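You operate a simulated robot arm through the tools that you are given. There is no shell and no other tool.

You run a simulated two-armed robot. Do the job below in one go: nothing can be reset, and whatever is moved stays where it is left.

JOB
Wet the sponge, then wipe the feet of jars 56 and 72 on it.
Fine: fill the white tray to about its FULL line from the water jug. Jug and jars go back where they stood. Set down upright: jug, what you pick out.

Only the result counts: the job must be done as asked and must still hold three seconds after the hand-in. Knocking over, shifting, dropping, spilling or breaking anything else fails it.

ROBOT AND FRAMES
Two 7-joint arms with fingered hands on one trunk, on a base that drives. Base frame: it is fixed to the floor where the robot stands at the start and does not move with it; the origin is under the middle of the robot, x ahead of it, y to its left, z up. Units: cm, degrees, N and s.
The left shoulder is at the start at [4.1, 17, 117.1], the right one opposite. With the tool pointing down near the work surface each hand reaches from about 28 to 76 cm from the robot's upright axis, wherever it stands, measured 20 degrees to its own side. Places, roughly: blue sponge [40, 310, 80]; jar [25, 325, 100]; jug [25, 300, 75]; white tray [40, 320, 80]. Payload 4 kg a hand.
Tool frame (each hand has its own): the origin (TCP) lies between the finger pads and is the grasp point; the fingertips stand 2.6 cm ahead of it; z points along the fingers, y is the line along which they close. Largest opening 13.2 cm; the body of the gripper starts 7.3 cm behind the TCP. The gripper is a hand of 4 fingers: y runs from the thumb to the fingers, the wrist lies at [0, 0, -22.4] in the tool frame, and closing takes about 1.5 s.
Orientation is that of the tool frame in the base frame, as [roll, pitch, yaw] about the fixed x, y, z axes, in that order (R = Rz(yaw) Ry(pitch) Rx(roll)). With the fingers straight down and closing along the base's y, the tool's x points along the base's -x, its y along +y and its z along -z.

CONTROLS
- The arms move only by the tool play_rows. It takes "left_plan", "right_plan" or both (then of equal length, played together; a hand with none holds still); each is a list of rows, each an object (a shift or turn left out is 0, a gripper value left out holds the last) with "xyz": the shift along the base's x, y, z in cm, a list of three; "rot": the turn, a rotation vector about the base's x, y, z in degrees, a list of three; "claw": the opening in per cent of the stroke, from 0 (shut) to 100 (fully open). In form: [{"xyz": [tx, ty, tz], "rot": [wx, wy, wz], "claw": claw}, ...]. A call has 1 to 20 rows; each row is the pose to reach, as a shift and turn from the pose commanded when the call began. Each row takes 0.2 s and may step no farther than 5 cm and 8.6 degrees from the row before; otherwise, or with a gripper value out of range, the whole call is refused. Where a pose cannot be reached the arm comes as near as it can. A force on the tool above 40 N (or 10 N above the force at the start of the call, whichever is more), or a blocked arm, ends the call early, and 0.2 s more pass. Each finger travels about 4.5 cm/s and halts on what it meets, pressing with about 27 N; the grip force reading is that of the motor and also rises with nothing between the fingers. The clock runs only during rows and for 0.2 s after the last one: add rows that repeat a pose to give the fingers time. It gives the time, the measured TCP pose, the force on the tool (base axes), the opening and the grip force at its end, in the units of the frame above (readings bear some noise), with the torque about the TCP (base axes, N m) and any sound that the robot's microphone picked up.
- Cameras (640 x 400 px; columns grow to the right, rows downward): "scene" is now at [12.96, 0.48, 135.2]; the picture's right is [0.05, -1.00, 0.00], its down [-0.50, -0.02, -0.86] and it looks along [0.86, 0.04, -0.50] (base axes); focal length 262 px, centre (320, 200). "left" rides on the left gripper at [-6.8, 0.2, -9.7] in its tool frame; the picture's right is [-0.03, -1.00, 0.00], its down [0.82, -0.02, -0.58] and it looks along [0.58, -0.01, 0.82] (tool axes); focal length 270 px, centre (320, 200). "right" rides on the right gripper at [6.8, 0.2, -9.7] in its tool frame; the picture's right is [-0.03, 1.00, 0.00], its down [-0.82, -0.02, -0.58] and it looks along [-0.58, -0.01, 0.82] (tool axes); focal length 270 px, centre (320, 200).
- grab_frame(camera): a new picture of that camera. It takes no simulated time.
- move_column(by): slides the trunk up (or, below 0, down) by that many cm; the arms and the scene camera ride with it, the base frame stays. It gives what a move gives, with no picture.
- base_move(legs): drives the robot by 1 to 6 legs, each [ahead, turn to the left] in cm and degrees, along the robot's own axes; the way and the turn of a leg run together, so that a leg with both is an arc; at most 150 cm and 180 degrees a leg. The arms and the cameras ride along, it lands a little off, and it stops where it bumps. It gives what a move gives.
- grasp_type(shape, hand): the hand has 4 fingers and takes this shape, open, in about a second: jaw (thumb against the fingers, like two jaws); tri (thumb and two fingers); tip (a fingertip pinch); poke (one finger out to press); point (the index stretched); flat (the hand flat); cup (the hand cupped); fist (a fist). The gripper value then closes the fingers along that shape, each until it touches; the sizes above hold for jaw. It gives what a move gives, with no picture.
- aim_head(pan, tilt): turns the head with the scene camera to pan (to the left, within 86 degrees either way) and tilt (down, from -29 to 69), counted from straight ahead of the robot. It gives what a move gives.
- locate(camera, pixels): for up to 12 pixels [column, row] of the newest picture of that camera ("zoom" is the newest enlarged one), the place [x, y, z] in the base frame of the surface seen there, good to about 0.3 cm. It takes no simulated time.
- zoom(camera, box): a new picture of the part [left, top, right, bottom] of that camera's present view, enlarged. It takes no simulated time.
- sign_off(): hands the job in; it is judged then, once.

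Open the grippers and draw the arms clear of the work before you hand the job in, unless the task says otherwise.

The tools are called after "Call:" by a JSON object that holds its "name" and its "arguments". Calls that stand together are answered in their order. play_rows: Moves the arms, as the interface text tells. Its arguments: {"type":"object","properties":{"left_plan":{"type":"array","items":{"type":"object","properties":{"xyz":{"type":"array","items":{"type":"number"}},"rot":{"type":"array","items":{"type":"number"}},"claw":{"type":"number"}}}},"right_plan":{"type":"array","items":{"type":"object","properties":{"xyz":{"type":"array","items":{"type":"number"}},"rot":{"type":"array","items":{"type":"number"}},"claw":{"type":"number"}}}}},"required":[]} The other tools are called the same way: move_column (by) slides the trunk up or down; grasp_type (shape, hand) gives the hand a shape; base_move (legs) drives the base; aim_head (pan, tilt) turns the head that bears the scene camera; grab_frame (camera) takes a picture; locate (camera, pixels) gives the place of the surface under pixels of a picture; zoom (camera, box) takes an enlarged picture of a part of a camera's view; sign_off () hands the job in.

At the start:

```text
clock: 0.0
left_position: [50.57, 21.18, 109.61]
left_tcp_rot: [-180.0, -0.1, 179.8]
left_ft_force: [1.3, 0.8, 0.7]
left_ft_torque: [0.01, 0.01, 0.0]
left_gripper_width: 13.18
left_grip_force: 0.0
left_shape: jaw
right_position: [62.57, -23.01, 100.27]
right_tcp_rot: [179.9, -0.1, 179.9]
right_ft_force: [0.0, 0.1, 0.3]
right_ft_torque: [-0.01, 0.0, 0.04]
right_gripper_width: 13.19
right_grip_force: 0.1
right_shape: jaw
trunk travel left (down, up): [-40.0, 35.5]
robot x, y, heading: [-0.17, -0.21, -0.1]
head pan, tilt: [2.8, 30.3]
```

scene: 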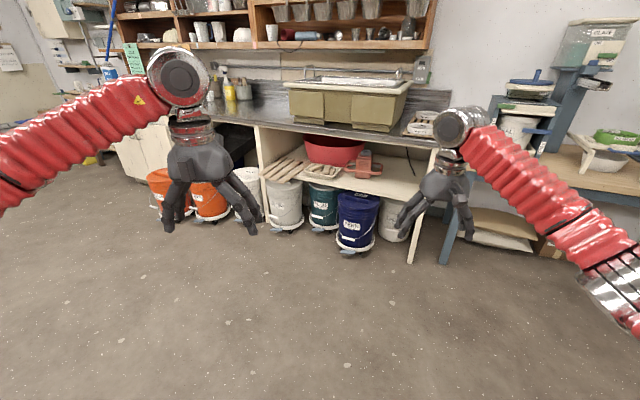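
right: 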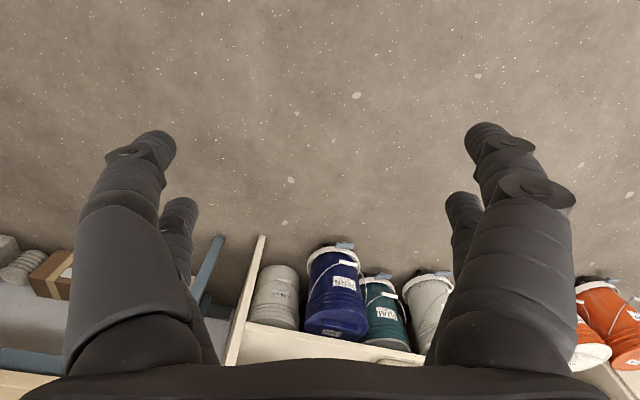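
left: 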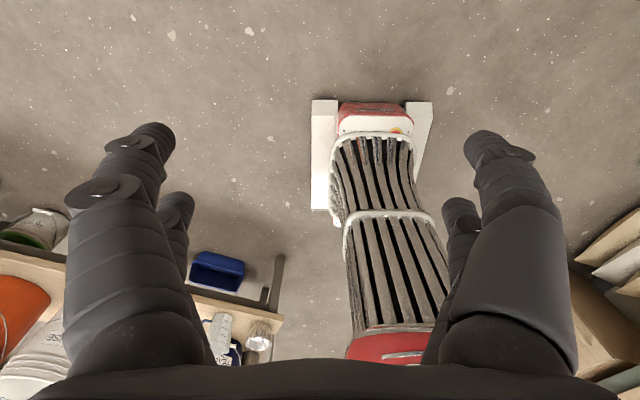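

The start scene shows a sink bench ahead; the work places are about 3 m to the left (y≈310). I turn the head left to look there.

Call:
{"name": "aim_head", "arguments": {"pan": 80, "tilt": 20}}

```text
clock: 1.5
left_position: [50.6, 21.34, 109.53]
left_tcp_rot: [-179.9, -0.1, 179.9]
left_ft_force: [-0.4, -0.1, 0.3]
left_ft_torque: [0.03, 0.02, 0.01]
left_gripper_width: 13.18
left_grip_force: 0.0
left_shape: jaw
right_position: [62.57, -23.05, 100.36]
right_tcp_rot: [-179.9, 0.0, 179.8]
right_ft_force: [1.0, -0.1, 0.2]
right_ft_torque: [-0.03, 0.04, -0.01]
right_gripper_width: 13.17
right_grip_force: 0.0
right_shape: jaw
trunk travel left (down, up): [-40.0, 35.5]
robot x, y, heading: [-0.24, -0.25, -0.2]
head pan, tilt: [80.0, 20.0]
```

Now I take a picture with the head turned left.

Call:
{"name": "grab_frame", "arguments": {"camera": "scene"}}

```text
taken
```

scene: 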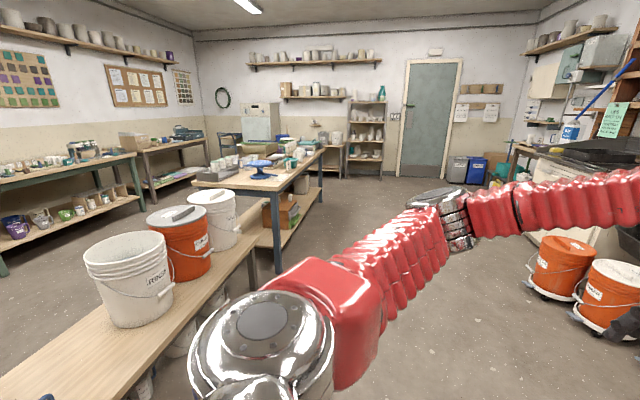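

A table with a blue turntable is at about (260,170), and other benches stand to the left and at the back. I zoom on it and locate surface points.

Call:
{"name": "zoom", "arguments": {"camera": "scene", "box": [180, 100, 420, 250]}}

Call:
{"name": "locate", "arguments": {"camera": "scene", "pixels": [[260, 165], [280, 190], [320, 155], [215, 180], [270, 270], [240, 240], [300, 300], [322, 180], [340, 200], [450, 175], [560, 250], [510, 150]]}}

```text
2.67 times, centred on (300, 175) of scene
```

zoom: 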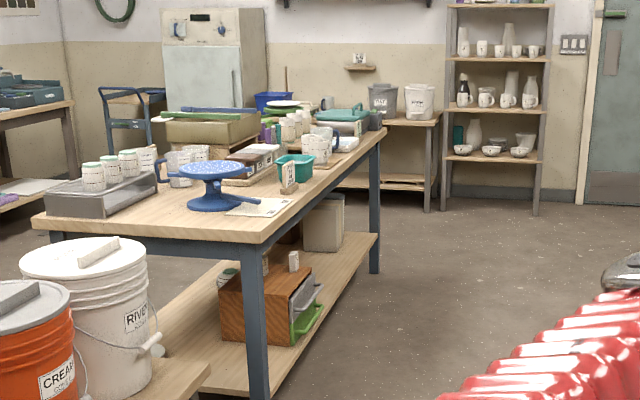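

```text
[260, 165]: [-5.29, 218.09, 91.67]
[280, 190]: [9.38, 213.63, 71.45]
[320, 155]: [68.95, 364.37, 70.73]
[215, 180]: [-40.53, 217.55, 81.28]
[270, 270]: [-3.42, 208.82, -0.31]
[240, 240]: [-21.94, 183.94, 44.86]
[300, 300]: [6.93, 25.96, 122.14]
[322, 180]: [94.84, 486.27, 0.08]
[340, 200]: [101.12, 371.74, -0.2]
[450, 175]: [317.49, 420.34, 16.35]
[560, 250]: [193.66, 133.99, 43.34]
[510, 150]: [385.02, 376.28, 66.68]
```

The table's right edge runs from about (9,213) to (69,364). I check the clearances around me on the left: bench edge and buckets.

Call:
{"name": "locate", "arguments": {"camera": "scene", "pixels": [[130, 240], [140, 325], [200, 290], [245, 235], [170, 370], [60, 390], [400, 230], [420, 360], [470, 330], [570, 310], [520, 260], [380, 100]]}}

Call:
{"name": "aim_head", "arguments": {"pan": 65, "tilt": 35}}

Call:
{"name": "grab_frame", "arguments": {"camera": "scene"}}

```text
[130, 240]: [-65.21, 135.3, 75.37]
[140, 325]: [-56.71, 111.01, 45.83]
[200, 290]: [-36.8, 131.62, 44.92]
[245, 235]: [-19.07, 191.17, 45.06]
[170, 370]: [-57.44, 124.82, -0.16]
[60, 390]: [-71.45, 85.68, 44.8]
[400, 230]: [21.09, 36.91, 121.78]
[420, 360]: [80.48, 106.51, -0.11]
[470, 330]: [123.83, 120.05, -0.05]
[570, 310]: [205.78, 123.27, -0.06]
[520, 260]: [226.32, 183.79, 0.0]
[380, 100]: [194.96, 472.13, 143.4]
```

```text
clock: 2.3
left_position: [50.65, 21.28, 109.59]
left_tcp_rot: [180.0, -0.1, 179.8]
left_ft_force: [0.3, 0.6, -0.4]
left_ft_torque: [-0.01, -0.01, -0.01]
left_gripper_width: 13.17
left_grip_force: 0.1
left_shape: jaw
right_position: [62.56, -23.0, 100.25]
right_tcp_rot: [-179.9, -0.2, 179.7]
right_ft_force: [0.6, -0.1, -0.4]
right_ft_torque: [0.01, -0.01, -0.02]
right_gripper_width: 13.19
right_grip_force: 0.1
right_shape: jaw
trunk travel left (down, up): [-40.0, 35.5]
robot x, y, heading: [-0.54, -0.01, -0.2]
head pan, tilt: [65.0, 35.0]
```

```text
taken
```

scene: 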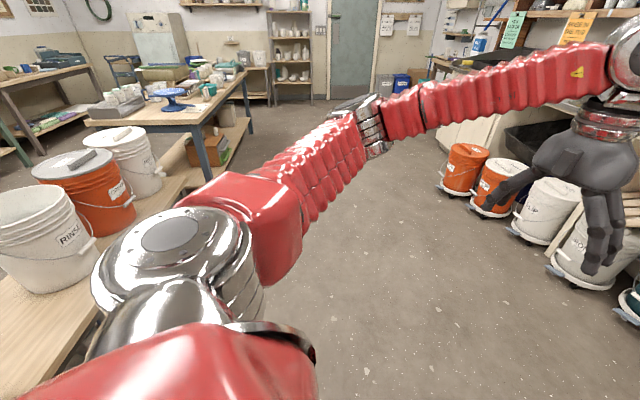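

The floor ahead-left is clear. I turn left 60° and drive 140 cm along the open aisle.

Call:
{"name": "base_move", "arguments": {"legs": [[0, 60], [140, 0]]}}

Call:
{"name": "aim_head", "arguments": {"pan": 40, "tilt": 25}}

Call:
{"name": "grab_frame", "arguments": {"camera": "scene"}}

```text
clock: 5.0
left_position: [17.08, 52.72, 109.51]
left_tcp_rot: [-179.9, -0.1, -130.5]
left_ft_force: [0.3, 0.0, 0.0]
left_ft_torque: [-0.02, -0.05, 0.0]
left_gripper_width: 13.21
left_grip_force: 0.0
left_shape: jaw
right_position: [58.66, 33.16, 100.35]
right_tcp_rot: [-179.8, -0.1, -130.6]
right_ft_force: [0.2, 0.0, 1.8]
right_ft_torque: [-0.03, 0.02, 0.02]
right_gripper_width: 13.19
right_grip_force: 0.1
right_shape: jaw
trunk travel left (down, up): [-40.0, 35.5]
robot x, y, heading: [4.12, -3.49, 51.9]
head pan, tilt: [65.0, 35.0]
stopped in leg 1: the robot was blocked; the commanded pose is now the measured one
```

```text
clock: 5.9
left_position: [17.06, 52.54, 109.62]
left_tcp_rot: [180.0, -0.1, -130.5]
left_ft_force: [1.0, -1.0, 0.4]
left_ft_torque: [-0.01, -0.03, 0.03]
left_gripper_width: 13.23
left_grip_force: 0.0
left_shape: jaw
right_position: [58.84, 33.0, 100.34]
right_tcp_rot: [-180.0, -0.1, -130.6]
right_ft_force: [-0.2, 0.6, 0.3]
right_ft_torque: [0.03, -0.02, 0.02]
right_gripper_width: 13.18
right_grip_force: 0.0
right_shape: jaw
trunk travel left (down, up): [-40.0, 35.5]
robot x, y, heading: [4.94, -3.59, 52.4]
head pan, tilt: [40.0, 25.0]
```

```text
taken
```

scene: 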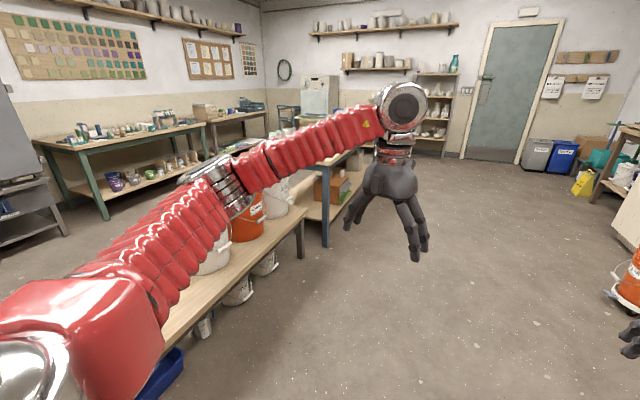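

The turn stopped at about 52° because something was touched; the long bench with buckets runs close on my left. I look left and down.

Call:
{"name": "aim_head", "arguments": {"pan": 86, "tilt": 45}}

Call:
{"name": "grab_frame", "arguments": {"camera": "scene"}}

Call:
{"name": "grab_frame", "arguments": {"camera": "left"}}

Call:
{"name": "grab_frame", "arguments": {"camera": "right"}}

```text
clock: 7.1
left_position: [17.09, 52.62, 109.64]
left_tcp_rot: [179.9, -0.1, -130.6]
left_ft_force: [-0.6, 0.0, -0.1]
left_ft_torque: [0.0, -0.01, 0.0]
left_gripper_width: 13.23
left_grip_force: 0.0
left_shape: jaw
right_position: [58.71, 33.11, 100.39]
right_tcp_rot: [180.0, -0.1, -130.7]
right_ft_force: [0.1, -0.4, 0.1]
right_ft_torque: [0.0, 0.02, 0.0]
right_gripper_width: 13.2
right_grip_force: 0.1
right_shape: jaw
trunk travel left (down, up): [-40.0, 35.5]
robot x, y, heading: [4.2, -3.22, 52.1]
head pan, tilt: [85.9, 45.0]
```

```text
taken
```

scene: 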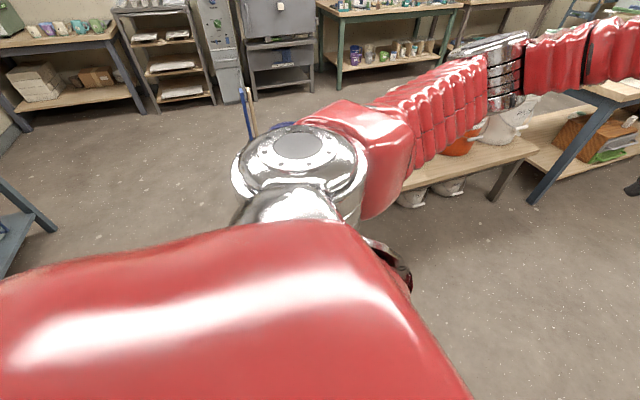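

```text
taken
```

left: 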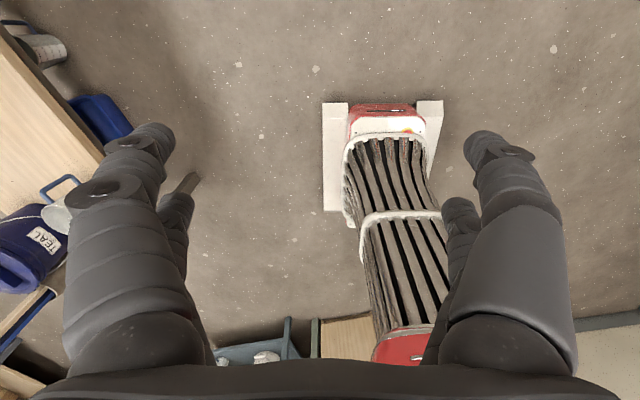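

```text
taken
```

right: 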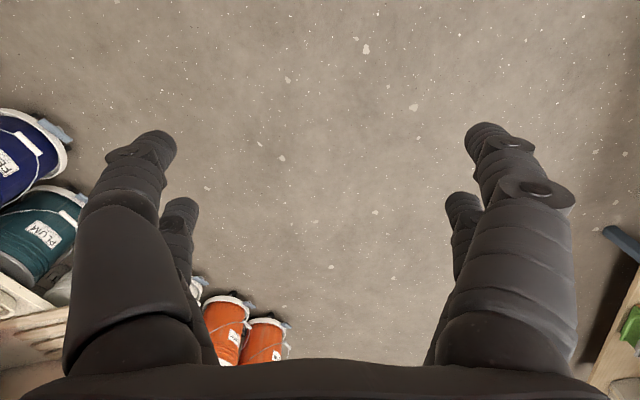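

I check what is near: the stick at (248,110), the elbow at (390,260), the bench end at (500,190), and points behind seen by the left camera.

Call:
{"name": "locate", "arguments": {"camera": "scene", "pixels": [[247, 95], [252, 128], [285, 126], [300, 150], [420, 180], [520, 155], [400, 265], [120, 300], [470, 60], [20, 230], [430, 130], [570, 180]]}}

Call:
{"name": "locate", "arguments": {"camera": "left", "pixels": [[250, 355], [290, 325], [345, 340], [600, 330], [190, 182], [90, 115], [60, 60], [40, 240], [100, 150], [340, 200], [380, 350], [430, 110]]}}

Call:
{"name": "zoom", "arguments": {"camera": "scene", "box": [160, 60, 400, 210]}}

```text
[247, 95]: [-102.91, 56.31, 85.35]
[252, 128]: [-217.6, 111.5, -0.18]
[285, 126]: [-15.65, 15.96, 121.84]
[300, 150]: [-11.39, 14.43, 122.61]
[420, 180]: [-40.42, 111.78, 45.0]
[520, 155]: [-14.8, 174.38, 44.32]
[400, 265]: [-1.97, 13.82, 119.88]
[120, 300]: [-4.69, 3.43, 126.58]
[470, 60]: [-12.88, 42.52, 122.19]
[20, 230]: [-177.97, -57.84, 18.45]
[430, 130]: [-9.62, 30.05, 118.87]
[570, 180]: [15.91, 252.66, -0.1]
```

```text
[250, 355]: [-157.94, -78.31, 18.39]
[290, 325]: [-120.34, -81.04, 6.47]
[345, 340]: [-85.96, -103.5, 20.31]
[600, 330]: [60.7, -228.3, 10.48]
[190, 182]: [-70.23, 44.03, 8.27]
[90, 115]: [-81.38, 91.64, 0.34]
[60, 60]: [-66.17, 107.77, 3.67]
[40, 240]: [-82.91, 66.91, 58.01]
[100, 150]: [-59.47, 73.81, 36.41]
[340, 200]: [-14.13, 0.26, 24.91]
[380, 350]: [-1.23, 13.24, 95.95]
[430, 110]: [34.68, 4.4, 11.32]
```

```text
2.67 times, centred on (280, 135) of scene
```

zoom: 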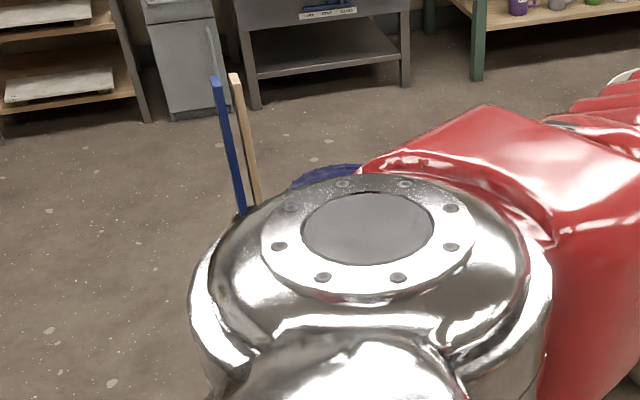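

Nothing on the left is within touching distance of the arm; I look to the right and behind to find what was touched.

Call:
{"name": "aim_head", "arguments": {"pan": -86, "tilt": 55}}

Call:
{"name": "grab_frame", "arguments": {"camera": "scene"}}

Call:
{"name": "aim_head", "arguments": {"pan": 0, "tilt": 65}}

Call:
{"name": "grab_frame", "arguments": {"camera": "scene"}}

```text
clock: 9.7
left_position: [17.12, 52.66, 109.64]
left_tcp_rot: [-179.9, -0.1, -130.4]
left_ft_force: [-0.5, -0.2, -0.5]
left_ft_torque: [0.01, 0.0, 0.01]
left_gripper_width: 13.2
left_grip_force: 0.0
left_shape: jaw
right_position: [58.76, 33.12, 100.42]
right_tcp_rot: [-179.9, -0.1, -130.6]
right_ft_force: [-0.6, -0.6, 0.3]
right_ft_torque: [0.01, 0.03, 0.0]
right_gripper_width: 13.21
right_grip_force: 0.1
right_shape: jaw
trunk travel left (down, up): [-40.0, 35.5]
robot x, y, heading: [4.67, -3.47, 52.4]
head pan, tilt: [-85.9, 55.0]
```

```text
taken
```

scene: 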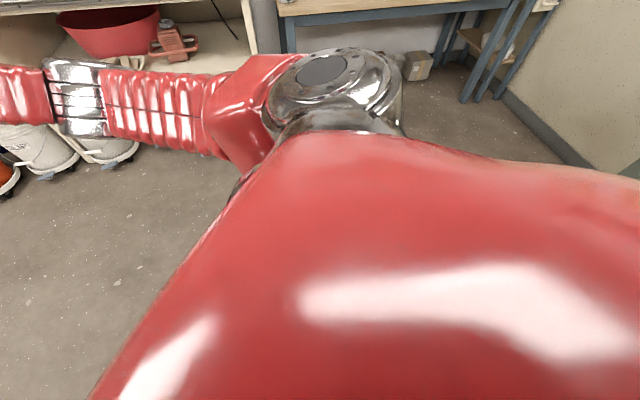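

```text
clock: 11.3
left_position: [17.08, 52.62, 109.61]
left_tcp_rot: [180.0, -0.2, -130.6]
left_ft_force: [0.4, 0.5, -0.3]
left_ft_torque: [0.0, 0.01, 0.01]
left_gripper_width: 13.18
left_grip_force: 0.1
left_shape: jaw
right_position: [58.69, 33.13, 100.44]
right_tcp_rot: [-180.0, -0.1, -130.6]
right_ft_force: [-0.7, -0.8, -0.2]
right_ft_torque: [-0.05, 0.01, 0.02]
right_gripper_width: 13.23
right_grip_force: 0.0
right_shape: jaw
trunk travel left (down, up): [-40.0, 35.5]
robot x, y, heading: [4.65, -3.46, 52.1]
head pan, tilt: [0.0, 65.0]
```

```text
taken
```

scene: 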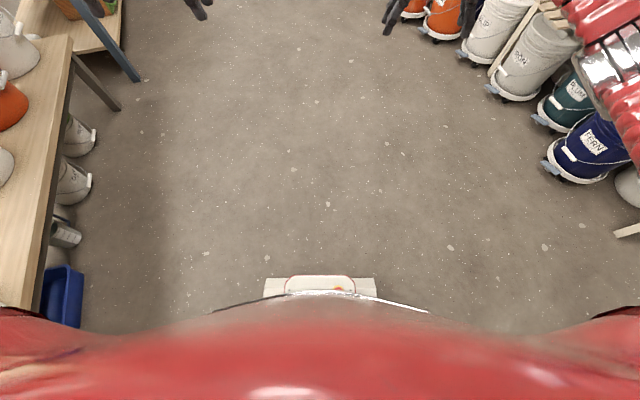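

No contact point is visible in front; the way ahead is open. I locate the buckets and bench edges on both sides before driving forward.

Call:
{"name": "locate", "arguments": {"camera": "scene", "pixels": [[545, 170], [490, 95], [540, 125], [420, 40], [615, 232], [120, 108], [140, 80], [45, 310], [90, 145], [75, 300], [320, 282], [75, 35]]}}

Call:
{"name": "grab_frame", "arguments": {"camera": "left"}}

```text
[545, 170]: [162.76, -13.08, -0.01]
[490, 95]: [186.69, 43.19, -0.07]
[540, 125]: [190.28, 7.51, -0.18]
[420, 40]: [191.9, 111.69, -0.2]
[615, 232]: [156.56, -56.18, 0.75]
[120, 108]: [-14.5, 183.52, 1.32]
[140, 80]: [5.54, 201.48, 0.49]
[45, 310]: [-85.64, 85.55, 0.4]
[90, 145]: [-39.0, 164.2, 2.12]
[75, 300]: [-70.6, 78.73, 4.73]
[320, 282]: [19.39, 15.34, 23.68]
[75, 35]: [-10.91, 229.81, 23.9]
```

```text
taken
```

left: 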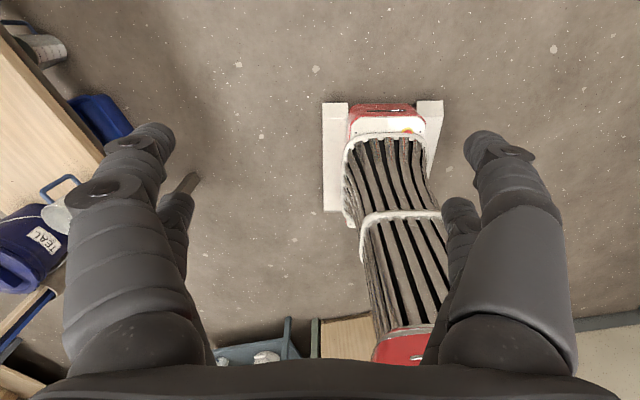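

There is over a metre of free floor ahead. I drive 60 cm straight ahead and then turn a little left.

Call:
{"name": "base_move", "arguments": {"legs": [[60, 0], [0, 8]]}}

```text
clock: 15.4
left_position: [45.56, 102.34, 109.67]
left_tcp_rot: [-180.0, -0.1, -121.8]
left_ft_force: [-0.7, -0.1, -1.2]
left_ft_torque: [0.0, 0.0, -0.02]
left_gripper_width: 13.17
left_grip_force: 0.0
left_shape: jaw
right_position: [89.65, 89.21, 100.43]
right_tcp_rot: [-179.9, 0.0, -121.9]
right_ft_force: [-0.5, 0.7, 0.5]
right_ft_torque: [0.01, -0.01, -0.05]
right_gripper_width: 13.19
right_grip_force: 0.0
right_shape: jaw
trunk travel left (down, up): [-40.0, 35.5]
robot x, y, heading: [42.58, 44.55, 61.0]
head pan, tilt: [0.0, 65.0]
```

It moved freely. I check with the left camera (looking backward) what stands near the start position.

Call:
{"name": "grab_frame", "arguments": {"camera": "left"}}

Call:
{"name": "aim_head", "arguments": {"pan": 0, "tilt": 25}}

Call:
{"name": "grab_frame", "arguments": {"camera": "scene"}}

```text
taken
```

left: 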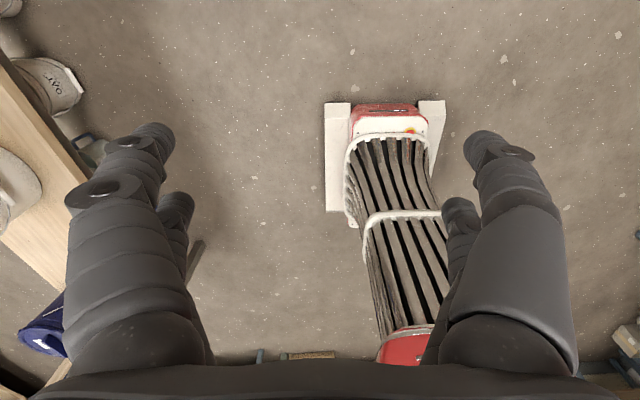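

```text
clock: 16.5
left_position: [45.68, 102.22, 109.65]
left_tcp_rot: [-180.0, -0.1, -121.8]
left_ft_force: [0.6, 0.8, -0.4]
left_ft_torque: [0.01, 0.01, 0.0]
left_gripper_width: 13.2
left_grip_force: 0.0
left_shape: jaw
right_position: [89.73, 89.11, 100.37]
right_tcp_rot: [180.0, -0.1, -121.9]
right_ft_force: [0.2, 0.2, 0.3]
right_ft_torque: [-0.02, 0.01, 0.0]
right_gripper_width: 13.2
right_grip_force: 0.0
right_shape: jaw
trunk travel left (down, up): [-40.0, 35.5]
robot x, y, heading: [42.69, 44.39, 61.2]
head pan, tilt: [0.0, 25.0]
```

```text
taken
```

scene: 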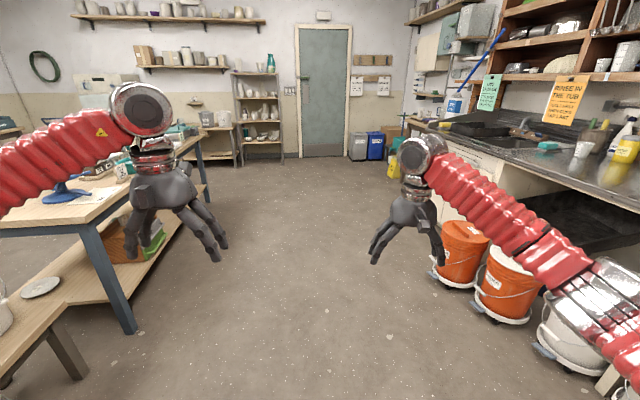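

The floor ahead is free. I read the two notices at (488,92) and (562,103) and then move on.

Call:
{"name": "zoom", "arguments": {"camera": "scene", "box": [460, 60, 620, 160]}}

Call:
{"name": "base_move", "arguments": {"legs": [[100, 0], [100, -15]]}}

Call:
{"name": "aim_head", "arguments": {"pan": 80, "tilt": 30}}

Call:
{"name": "grab_frame", "arguments": {"camera": "scene"}}

```text
4.00 times, centred on (540, 110) of scene
```

zoom: 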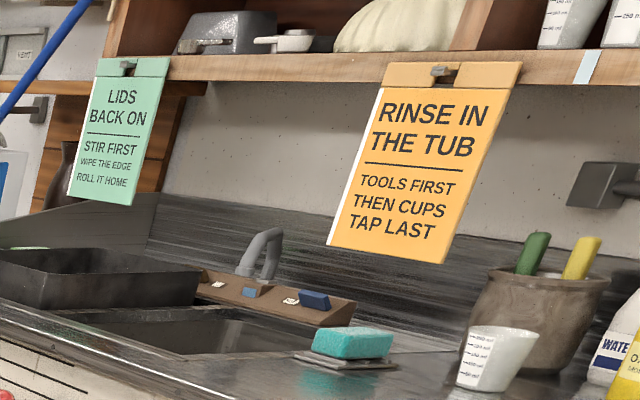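

```text
clock: 26.6
left_position: [165.22, 269.38, 109.61]
left_tcp_rot: [-179.9, -0.2, -135.4]
left_ft_force: [0.3, -0.1, 0.8]
left_ft_torque: [0.01, 0.0, 0.02]
left_gripper_width: 13.21
left_grip_force: 0.0
left_shape: jaw
right_position: [205.19, 246.5, 100.33]
right_tcp_rot: [-179.9, -0.1, -135.4]
right_ft_force: [-0.4, 0.1, 0.0]
right_ft_torque: [-0.02, 0.01, 0.0]
right_gripper_width: 13.22
right_grip_force: 0.1
right_shape: jaw
trunk travel left (down, up): [-40.0, 35.5]
robot x, y, heading: [148.38, 214.04, 47.6]
head pan, tilt: [0.0, 25.0]
```

```text
clock: 28.1
left_position: [165.14, 269.49, 109.67]
left_tcp_rot: [-179.9, -0.1, -135.3]
left_ft_force: [0.0, -1.5, 0.1]
left_ft_torque: [0.01, -0.01, -0.03]
left_gripper_width: 13.22
left_grip_force: 0.1
left_shape: jaw
right_position: [205.12, 246.42, 100.44]
right_tcp_rot: [-179.9, 0.0, -135.5]
right_ft_force: [0.0, 0.6, 0.0]
right_ft_torque: [0.01, 0.04, -0.01]
right_gripper_width: 13.18
right_grip_force: 0.2
right_shape: jaw
trunk travel left (down, up): [-40.0, 35.5]
robot x, y, heading: [148.44, 214.23, 47.8]
head pan, tilt: [80.0, 30.0]
```

```text
taken
```

scene: 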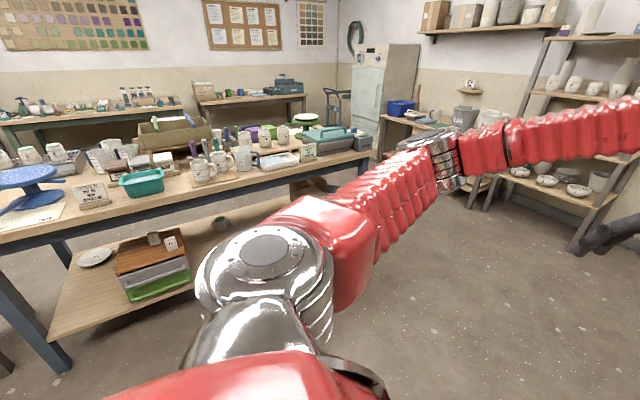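

I zoom on the table's far part, near (250,150), where the tray, jug and jars seem to be.

Call:
{"name": "zoom", "arguments": {"camera": "scene", "box": [160, 100, 400, 250]}}

Call:
{"name": "locate", "arguments": {"camera": "scene", "pixels": [[200, 200], [370, 160], [60, 240], [285, 160], [240, 160], [300, 150], [325, 140], [200, 170], [270, 130], [145, 185], [305, 170], [260, 180]]}}

```text
2.67 times, centred on (280, 175) of scene
```

zoom: 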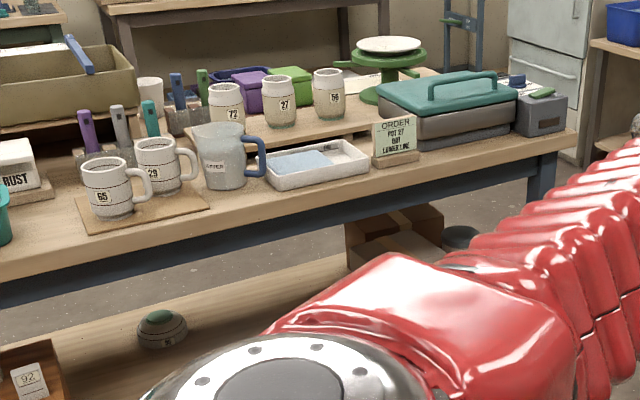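

```text
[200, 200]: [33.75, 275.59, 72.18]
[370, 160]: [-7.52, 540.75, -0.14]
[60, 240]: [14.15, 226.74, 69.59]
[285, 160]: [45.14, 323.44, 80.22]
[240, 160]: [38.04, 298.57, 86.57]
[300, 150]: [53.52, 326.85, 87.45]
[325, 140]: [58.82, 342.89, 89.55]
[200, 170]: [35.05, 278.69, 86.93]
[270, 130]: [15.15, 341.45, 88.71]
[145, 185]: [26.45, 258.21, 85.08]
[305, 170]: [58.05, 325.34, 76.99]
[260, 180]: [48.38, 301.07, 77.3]
```

The jug with the blue handle (zoom (225,160)), the tray with the blue sponge (zoom (315,165)), jars 72, 27 and 56 behind, and an ORDER card are visible. I drive to a standoff facing the table square on.

Call:
{"name": "base_move", "arguments": {"legs": [[0, 47], [62, 0], [0, 61]]}}

Call:
{"name": "move_column", "arguments": {"by": 12}}

Call:
{"name": "aim_head", "arguments": {"pan": 0, "tilt": 28}}

Call:
{"name": "grab_frame", "arguments": {"camera": "scene"}}

```text
clock: 31.6
left_position: [119.09, 267.27, 109.64]
left_tcp_rot: [-179.8, -0.1, -88.5]
left_ft_force: [-0.6, -0.5, -0.6]
left_ft_torque: [-0.07, -0.07, -0.02]
left_gripper_width: 13.22
left_grip_force: 0.0
left_shape: jaw
right_position: [163.16, 280.76, 100.43]
right_tcp_rot: [-179.8, -0.1, -88.8]
right_ft_force: [0.3, 0.7, 0.3]
right_ft_torque: [-0.08, -0.04, 0.01]
right_gripper_width: 13.18
right_grip_force: 0.1
right_shape: jaw
trunk travel left (down, up): [-40.0, 35.5]
robot x, y, heading: [152.94, 217.25, 96.5]
head pan, tilt: [80.0, 30.0]
stopped in leg 2: the robot was blocked; the commanded pose is now the measured one
```

```text
clock: 33.1
left_position: [119.22, 267.04, 121.91]
left_tcp_rot: [179.9, 0.2, -88.6]
left_ft_force: [0.4, 0.7, -0.2]
left_ft_torque: [0.01, -0.01, 0.02]
left_gripper_width: 13.19
left_grip_force: 0.1
left_shape: jaw
right_position: [163.32, 280.5, 112.69]
right_tcp_rot: [-179.9, -0.2, -88.7]
right_ft_force: [-0.3, -0.2, 0.9]
right_ft_torque: [0.0, -0.03, 0.0]
right_gripper_width: 13.19
right_grip_force: 0.2
right_shape: jaw
trunk travel left (down, up): [-52.0, 23.5]
robot x, y, heading: [153.16, 217.17, 96.7]
head pan, tilt: [80.0, 30.0]
```

```text
clock: 34.6
left_position: [119.18, 267.03, 121.91]
left_tcp_rot: [-180.0, 0.2, -88.7]
left_ft_force: [0.2, -0.6, -0.8]
left_ft_torque: [-0.02, 0.03, 0.01]
left_gripper_width: 13.22
left_grip_force: 0.0
left_shape: jaw
right_position: [163.42, 280.47, 112.73]
right_tcp_rot: [-179.9, 0.0, -88.8]
right_ft_force: [0.3, -0.7, 0.5]
right_ft_torque: [-0.02, 0.0, -0.01]
right_gripper_width: 13.21
right_grip_force: 0.0
right_shape: jaw
trunk travel left (down, up): [-52.0, 23.5]
robot x, y, heading: [153.32, 217.64, 96.6]
head pan, tilt: [0.0, 28.0]
```

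```text
taken
```

scene: 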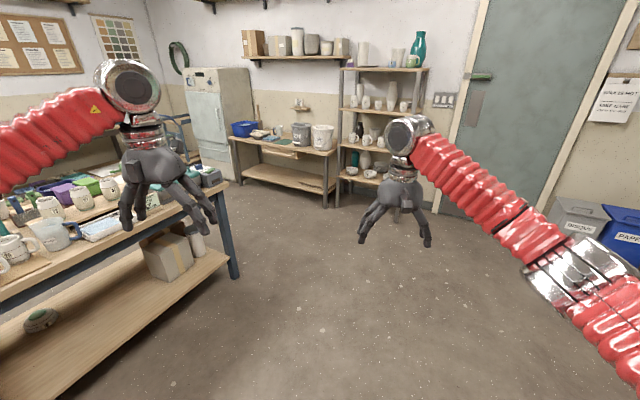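

The turn finished but leg 2 was halted although nothing is near ahead (nearest thing is the table corner at (235,275), left). I drive on 58 cm.

Call:
{"name": "base_move", "arguments": {"legs": [[55, 0]]}}

```text
clock: 37.9
left_position: [112.37, 321.98, 122.1]
left_tcp_rot: [-180.0, 0.1, -88.1]
left_ft_force: [0.5, 1.1, -0.5]
left_ft_torque: [-0.02, -0.02, 0.0]
left_gripper_width: 13.21
left_grip_force: 0.1
left_shape: jaw
right_position: [156.42, 335.75, 112.53]
right_tcp_rot: [-179.9, -0.1, -88.5]
right_ft_force: [0.2, -0.1, 0.0]
right_ft_torque: [-0.01, -0.01, 0.01]
right_gripper_width: 13.19
right_grip_force: 0.1
right_shape: jaw
trunk travel left (down, up): [-52.0, 23.5]
robot x, y, heading: [146.89, 272.61, 97.1]
head pan, tilt: [0.0, 28.0]
```

Now at (147,273), heading 97°. I turn left 59° in smaller legs to face the table.

Call:
{"name": "base_move", "arguments": {"legs": [[0, 20], [0, 20], [0, 19]]}}

Call:
{"name": "grab_frame", "arguments": {"camera": "scene"}}

```text
clock: 41.5
left_position: [86.62, 276.66, 122.11]
left_tcp_rot: [-179.6, 0.3, -36.7]
left_ft_force: [-0.3, -0.8, 0.3]
left_ft_torque: [0.05, -0.05, -0.02]
left_gripper_width: 13.19
left_grip_force: 0.0
left_shape: jaw
right_position: [103.2, 319.73, 112.71]
right_tcp_rot: [-179.6, 0.0, -37.1]
right_ft_force: [0.1, -0.3, -0.2]
right_ft_torque: [0.01, -0.02, 0.0]
right_gripper_width: 13.17
right_grip_force: 0.1
right_shape: jaw
trunk travel left (down, up): [-52.0, 23.5]
robot x, y, heading: [149.69, 278.06, 150.5]
head pan, tilt: [0.0, 28.0]
stopped in leg 3: the robot was blocked; the commanded pose is now the measured one
```

```text
taken
```

scene: 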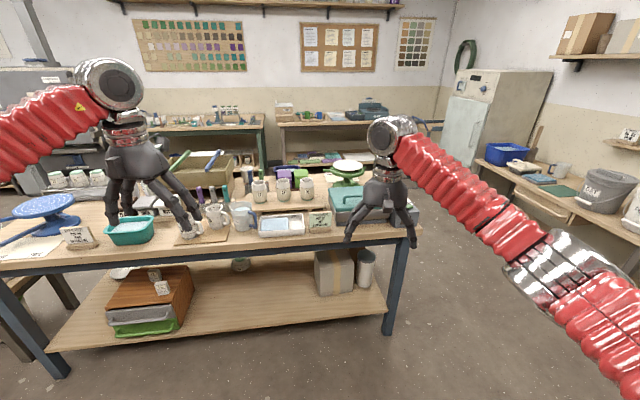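

The robot faces the table; tray at (282,222), jug (242,215), jars 72/27/56 at (260,188), (283,186), (306,187). I zoom to read the labels and card.

Call:
{"name": "zoom", "arguments": {"camera": "scene", "box": [190, 150, 350, 250]}}

Call:
{"name": "base_move", "arguments": {"legs": [[0, 6]]}}

```text
4.00 times, centred on (270, 200) of scene
```

zoom: 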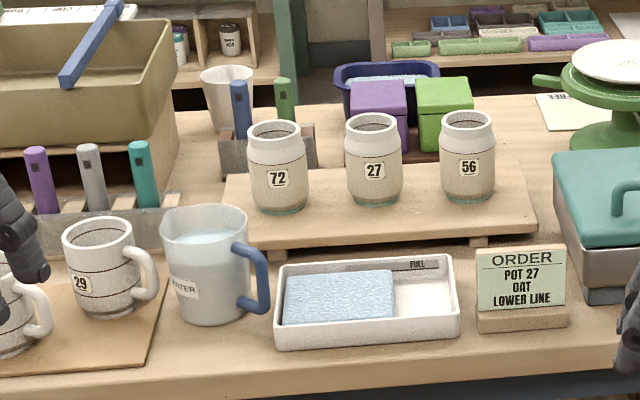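

```text
clock: 42.4
left_position: [87.18, 270.5, 122.12]
left_tcp_rot: [-179.9, 0.2, -30.8]
left_ft_force: [-0.3, -1.4, 0.0]
left_ft_torque: [-0.04, -0.02, 0.01]
left_gripper_width: 13.18
left_grip_force: 0.1
left_shape: jaw
right_position: [99.17, 314.97, 112.83]
right_tcp_rot: [-179.9, -0.1, -31.0]
right_ft_force: [0.7, 0.0, 0.3]
right_ft_torque: [0.01, 0.0, 0.01]
right_gripper_width: 13.23
right_grip_force: 0.0
right_shape: jaw
trunk travel left (down, up): [-52.0, 23.5]
robot x, y, heading: [150.09, 278.4, 156.6]
head pan, tilt: [0.0, 28.0]
```

The FULL mark is on the inside back wall of the tray; the sponge lies in the tray's left half; the jug's handle points right. I take a new frame after the turn and locate the objects.

Call:
{"name": "grab_frame", "arguments": {"camera": "scene"}}

Call:
{"name": "zoom", "arguments": {"camera": "scene", "box": [240, 150, 400, 250]}}

```text
taken
```

scene: 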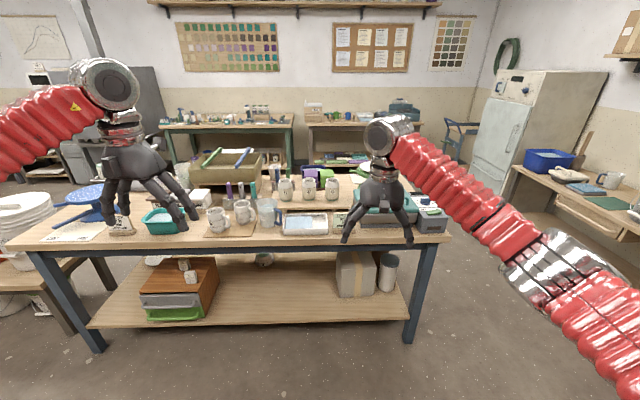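

```text
4.00 times, centred on (320, 200) of scene
```

zoom: 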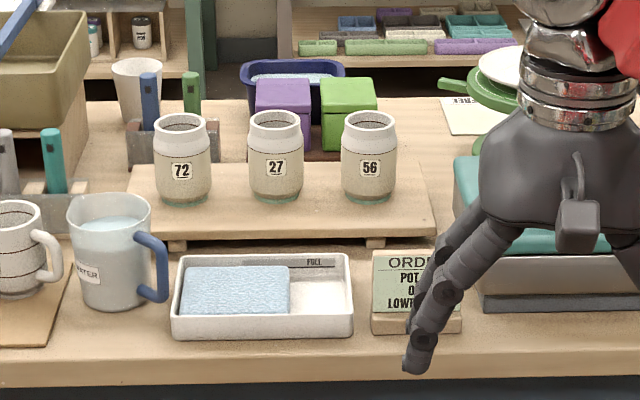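

I locate points on the tray, sponge, jug, handle, jars and table edge.

Call:
{"name": "locate", "arguments": {"camera": "zoom", "pixels": [[180, 322], [350, 320], [320, 265], [235, 285], [110, 235], [154, 270], [180, 170], [275, 170], [368, 170], [300, 355], [110, 290], [60, 230]]}}

Call:
{"name": "locate", "arguments": {"camera": "scene", "pixels": [[42, 240], [443, 236], [285, 240], [250, 208], [270, 233], [370, 235], [404, 330], [100, 340]]}}

```text
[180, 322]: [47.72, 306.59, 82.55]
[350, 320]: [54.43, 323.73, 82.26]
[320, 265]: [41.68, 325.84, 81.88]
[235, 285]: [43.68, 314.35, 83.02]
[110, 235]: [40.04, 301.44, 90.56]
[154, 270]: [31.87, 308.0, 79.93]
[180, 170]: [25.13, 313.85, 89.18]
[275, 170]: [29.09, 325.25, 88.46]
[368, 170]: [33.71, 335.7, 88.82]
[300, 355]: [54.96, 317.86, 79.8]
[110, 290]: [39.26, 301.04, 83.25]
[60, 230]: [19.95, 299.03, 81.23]
```

```text
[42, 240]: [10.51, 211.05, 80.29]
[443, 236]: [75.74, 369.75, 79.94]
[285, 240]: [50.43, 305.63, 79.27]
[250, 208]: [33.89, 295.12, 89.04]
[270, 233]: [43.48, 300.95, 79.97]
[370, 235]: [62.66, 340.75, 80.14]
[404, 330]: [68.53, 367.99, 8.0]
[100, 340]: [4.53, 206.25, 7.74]
```

Table top is at z=80, its edge heads 67.7°; tray centre ≈ (45,317), jug ≈ (37,302), jars at ≈ (22,315), (26,327), (30,337). Hands are at z≥112, above everything, so I drive in 58 cm with a slight shift to the right.

Call:
{"name": "base_move", "arguments": {"legs": [[0, -4.5], [58, 0], [0, 5.5]]}}

Call:
{"name": "aim_head", "arguments": {"pan": 10, "tilt": 50}}

Call:
{"name": "grab_frame", "arguments": {"camera": "scene"}}

```text
clock: 46.9
left_position: [35.63, 296.79, 122.28]
left_tcp_rot: [-179.9, 0.2, -29.8]
left_ft_force: [0.5, 0.6, 0.3]
left_ft_torque: [-0.01, 0.05, 0.02]
left_gripper_width: 13.2
left_grip_force: 0.0
left_shape: jaw
right_position: [46.93, 341.66, 112.83]
right_tcp_rot: [-179.8, 0.0, -30.0]
right_ft_force: [0.4, 0.4, 0.3]
right_ft_torque: [0.06, 0.0, 0.02]
right_gripper_width: 13.22
right_grip_force: 0.1
right_shape: jaw
trunk travel left (down, up): [-52.0, 23.5]
robot x, y, heading: [98.43, 306.82, 157.5]
head pan, tilt: [0.0, 28.0]
```

```text
clock: 47.7
left_position: [35.69, 296.84, 122.26]
left_tcp_rot: [-179.9, 0.1, -29.8]
left_ft_force: [-0.8, -0.6, -0.2]
left_ft_torque: [0.03, -0.01, -0.03]
left_gripper_width: 13.18
left_grip_force: 0.2
left_shape: jaw
right_position: [46.92, 341.7, 112.84]
right_tcp_rot: [-179.9, 0.0, -29.9]
right_ft_force: [-0.7, 0.4, 0.5]
right_ft_torque: [-0.01, 0.0, 0.01]
right_gripper_width: 13.2
right_grip_force: 0.1
right_shape: jaw
trunk travel left (down, up): [-52.0, 23.5]
robot x, y, heading: [98.56, 306.65, 157.3]
head pan, tilt: [10.0, 50.0]
```

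```text
taken
```

scene: 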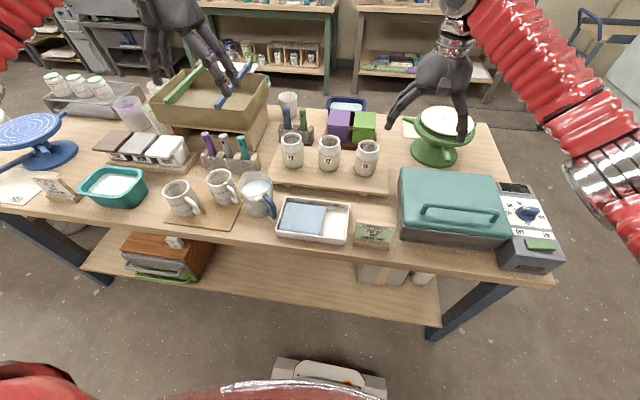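

A good overhead view: jug at (257,192), tray (313,218), jars (291,150), (329,153), (367,158). I zoom in and locate details.

Call:
{"name": "zoom", "arguments": {"camera": "scene", "box": [230, 100, 422, 260]}}

Call:
{"name": "locate", "arguments": {"camera": "zoom", "pixels": [[70, 245], [90, 262], [62, 295], [118, 290], [112, 325], [150, 365], [320, 385], [340, 350], [180, 345], [300, 375], [240, 370], [330, 330]]}}

```text
2.50 times, centred on (326, 180) of scene
```

zoom: 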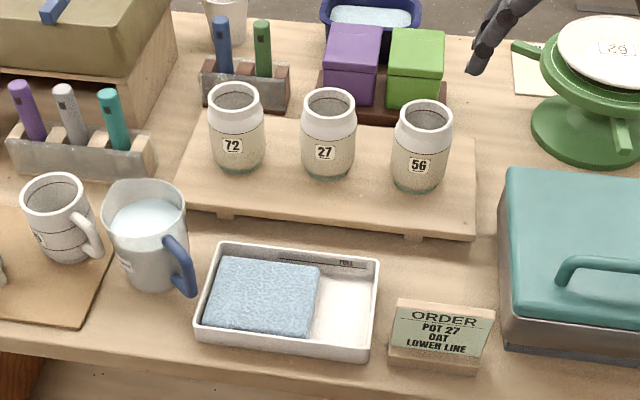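

```text
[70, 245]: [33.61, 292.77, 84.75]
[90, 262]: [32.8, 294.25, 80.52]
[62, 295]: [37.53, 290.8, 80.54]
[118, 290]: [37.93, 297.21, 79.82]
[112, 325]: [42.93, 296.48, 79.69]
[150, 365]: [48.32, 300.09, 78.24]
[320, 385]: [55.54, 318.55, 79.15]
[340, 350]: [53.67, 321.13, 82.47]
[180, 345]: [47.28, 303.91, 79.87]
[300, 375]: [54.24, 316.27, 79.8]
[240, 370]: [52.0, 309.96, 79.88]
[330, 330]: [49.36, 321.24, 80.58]
```

I refine with points on rims: jug, tray corners, jars' rims and riser, card top.

Call:
{"name": "locate", "arguments": {"camera": "zoom", "pixels": [[222, 246], [376, 263], [367, 356], [201, 318], [145, 215], [107, 200], [184, 196], [145, 183], [150, 236], [190, 292], [440, 303], [262, 300]]}}

Call:
{"name": "locate", "arguments": {"camera": "zoom", "pixels": [[234, 84], [212, 96], [257, 96], [235, 109], [328, 90], [327, 117], [424, 102], [422, 129], [235, 172], [283, 170], [415, 190], [376, 80]]}}

```text
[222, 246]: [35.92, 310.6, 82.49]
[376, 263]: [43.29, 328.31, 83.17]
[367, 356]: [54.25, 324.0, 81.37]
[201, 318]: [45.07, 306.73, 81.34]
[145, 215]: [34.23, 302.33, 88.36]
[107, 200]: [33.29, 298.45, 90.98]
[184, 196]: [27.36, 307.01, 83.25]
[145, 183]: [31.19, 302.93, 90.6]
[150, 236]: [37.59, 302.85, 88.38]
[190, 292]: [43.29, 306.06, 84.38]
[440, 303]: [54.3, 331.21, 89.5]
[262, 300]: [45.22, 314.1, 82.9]
```

```text
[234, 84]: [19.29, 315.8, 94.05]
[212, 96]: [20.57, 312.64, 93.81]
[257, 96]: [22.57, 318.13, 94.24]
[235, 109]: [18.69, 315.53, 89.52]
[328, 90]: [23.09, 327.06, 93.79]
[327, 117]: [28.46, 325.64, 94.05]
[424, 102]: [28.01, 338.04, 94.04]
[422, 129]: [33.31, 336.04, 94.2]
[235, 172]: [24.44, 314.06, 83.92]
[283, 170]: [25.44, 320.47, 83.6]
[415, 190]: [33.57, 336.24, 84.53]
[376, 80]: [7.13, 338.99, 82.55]
```

The TCP poses and the reported robot pose disagree somewhat (yaw −29.8 vs heading 157.3). I check by locating the hands themselves in the scene picture against their reported TCPs.

Call:
{"name": "zoom", "arguments": {"camera": "scene", "box": [380, 60, 500, 140]}}

Call:
{"name": "locate", "arguments": {"camera": "scene", "pixels": [[392, 122], [466, 138], [440, 70], [155, 78], [215, 85], [232, 78], [170, 12], [455, 20]]}}

Call:
{"name": "grab_frame", "arguments": {"camera": "left"}}

Call:
{"name": "grab_frame", "arguments": {"camera": "right"}}

```text
5.00 times, centred on (440, 100) of scene
```

zoom: 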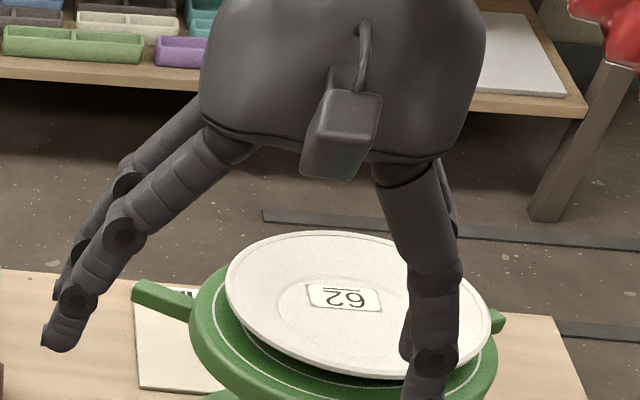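

```text
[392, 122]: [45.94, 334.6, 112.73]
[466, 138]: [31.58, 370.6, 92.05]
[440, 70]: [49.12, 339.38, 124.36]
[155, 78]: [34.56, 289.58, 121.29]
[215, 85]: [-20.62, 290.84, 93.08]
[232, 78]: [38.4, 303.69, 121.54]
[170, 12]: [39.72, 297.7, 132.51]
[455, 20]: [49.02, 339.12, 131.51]
```

```text
taken
```

left: 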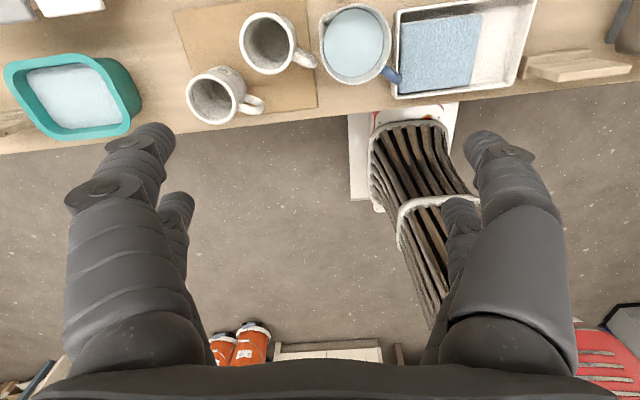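

```text
taken
```

right: 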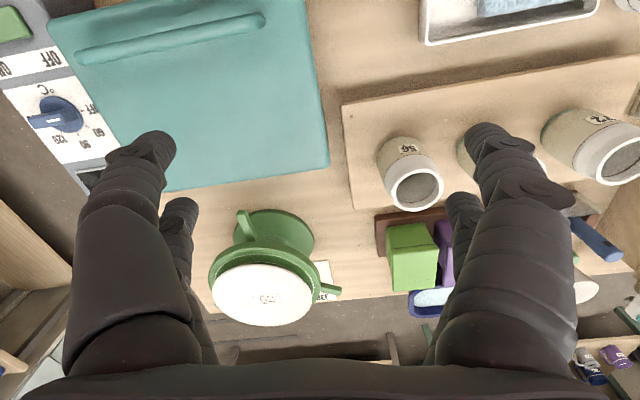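

The located fingertips agree with the TCPs, so TCP and locate share one frame. In the left picture the jug is at (355,45), handle at (392,76), tray (465,45); I locate these and zoom for the spout.

Call:
{"name": "zoom", "arguments": {"camera": "left", "box": [300, 0, 460, 100]}}

Call:
{"name": "locate", "arguments": {"camera": "zoom", "pixels": [[90, 45], [95, 30], [150, 40], [375, 305], [400, 310], [330, 255], [220, 310], [90, 180], [355, 100], [230, 15], [120, 270], [395, 330]]}}

```text
4.00 times, centred on (380, 50) of left
```

zoom: 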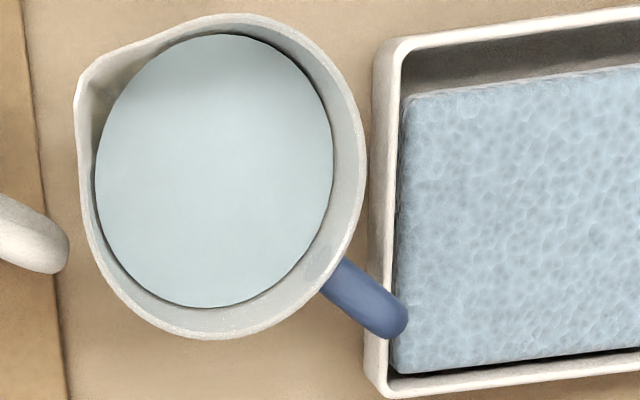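

```text
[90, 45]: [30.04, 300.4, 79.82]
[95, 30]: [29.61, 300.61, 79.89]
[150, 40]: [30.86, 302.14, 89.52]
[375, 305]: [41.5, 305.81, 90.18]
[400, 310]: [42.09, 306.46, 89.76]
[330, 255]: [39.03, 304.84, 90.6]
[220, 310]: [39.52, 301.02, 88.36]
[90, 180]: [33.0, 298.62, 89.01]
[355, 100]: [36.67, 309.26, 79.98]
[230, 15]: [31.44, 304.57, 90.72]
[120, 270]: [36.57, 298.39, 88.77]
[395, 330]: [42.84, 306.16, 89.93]
```

I locate rim points on the jug more exactly: right rim (362,160), front rim (190,335), left rim (84,200), spout tip (80,95).

Call:
{"name": "locate", "arguments": {"camera": "zoom", "pixels": [[361, 165], [190, 333], [86, 200], [81, 90], [84, 110], [115, 300], [290, 310], [300, 38], [405, 318], [222, 178], [240, 18], [345, 85]]}}

```text
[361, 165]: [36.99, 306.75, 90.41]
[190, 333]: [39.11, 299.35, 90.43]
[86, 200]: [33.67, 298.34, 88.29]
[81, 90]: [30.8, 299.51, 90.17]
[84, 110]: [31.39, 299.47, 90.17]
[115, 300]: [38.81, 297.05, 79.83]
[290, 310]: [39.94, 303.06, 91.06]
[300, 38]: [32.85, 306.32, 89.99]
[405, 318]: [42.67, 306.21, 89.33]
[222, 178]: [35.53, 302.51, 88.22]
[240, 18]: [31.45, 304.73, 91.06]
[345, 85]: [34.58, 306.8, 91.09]
```

The jug's centre is ≈ (35.4,302.4), rim radius 4.5 at z≈91, spout towards heading ≈210°, handle ≈30°. I check the spacing of my fingertips in the left camera.

Call:
{"name": "locate", "arguments": {"camera": "left", "pixels": [[155, 135], [183, 205], [485, 142], [458, 210], [150, 160], [500, 165], [178, 240], [462, 240]]}}

Call:
{"name": "zoom", "arguments": {"camera": "scene", "box": [120, 0, 280, 100]}}

```text
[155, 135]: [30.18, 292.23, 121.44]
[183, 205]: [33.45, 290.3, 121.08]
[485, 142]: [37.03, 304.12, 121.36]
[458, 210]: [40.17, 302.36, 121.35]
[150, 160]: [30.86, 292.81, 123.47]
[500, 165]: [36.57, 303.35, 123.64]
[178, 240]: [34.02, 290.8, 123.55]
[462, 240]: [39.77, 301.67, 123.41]
```

```text
4.00 times, centred on (200, 50) of scene
```

zoom: 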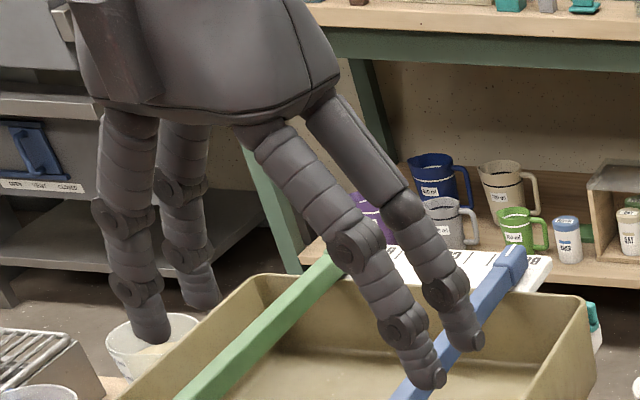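

Fingers sit in pairs 3.8 cm apart. I check the free space where the fingers will go down: mug 29's handle tip at (65,255) of the left zoom and the riser's front-left corner in the scene view.

Call:
{"name": "zoom", "arguments": {"camera": "left", "box": [260, 0, 420, 100]}}

Call:
{"name": "locate", "arguments": {"camera": "zoom", "pixels": [[225, 245], [228, 262], [200, 270], [215, 228], [525, 40], [540, 380]]}}

Call:
{"name": "locate", "arguments": {"camera": "scene", "pixels": [[270, 182], [272, 187], [275, 170], [262, 172], [250, 160], [238, 185], [384, 192], [270, 165]]}}

```text
4.00 times, centred on (340, 50) of left
```

zoom: 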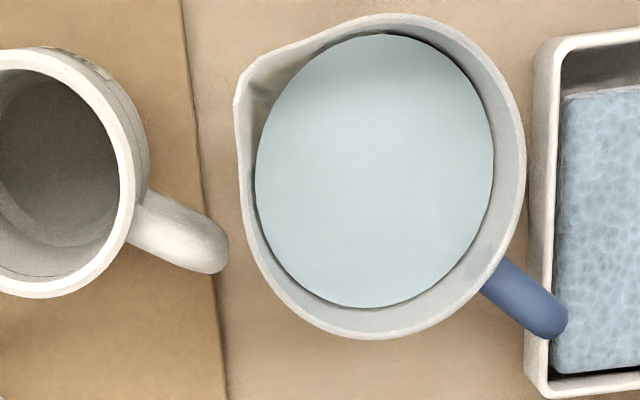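

```text
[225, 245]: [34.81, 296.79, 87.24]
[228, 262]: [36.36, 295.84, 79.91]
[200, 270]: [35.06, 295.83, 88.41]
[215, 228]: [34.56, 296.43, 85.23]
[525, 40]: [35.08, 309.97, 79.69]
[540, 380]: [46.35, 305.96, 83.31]
```

```text
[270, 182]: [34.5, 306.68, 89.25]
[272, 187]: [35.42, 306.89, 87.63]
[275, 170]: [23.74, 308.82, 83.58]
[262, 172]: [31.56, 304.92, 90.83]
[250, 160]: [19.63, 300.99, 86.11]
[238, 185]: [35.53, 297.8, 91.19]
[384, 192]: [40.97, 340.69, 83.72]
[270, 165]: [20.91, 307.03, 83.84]
```

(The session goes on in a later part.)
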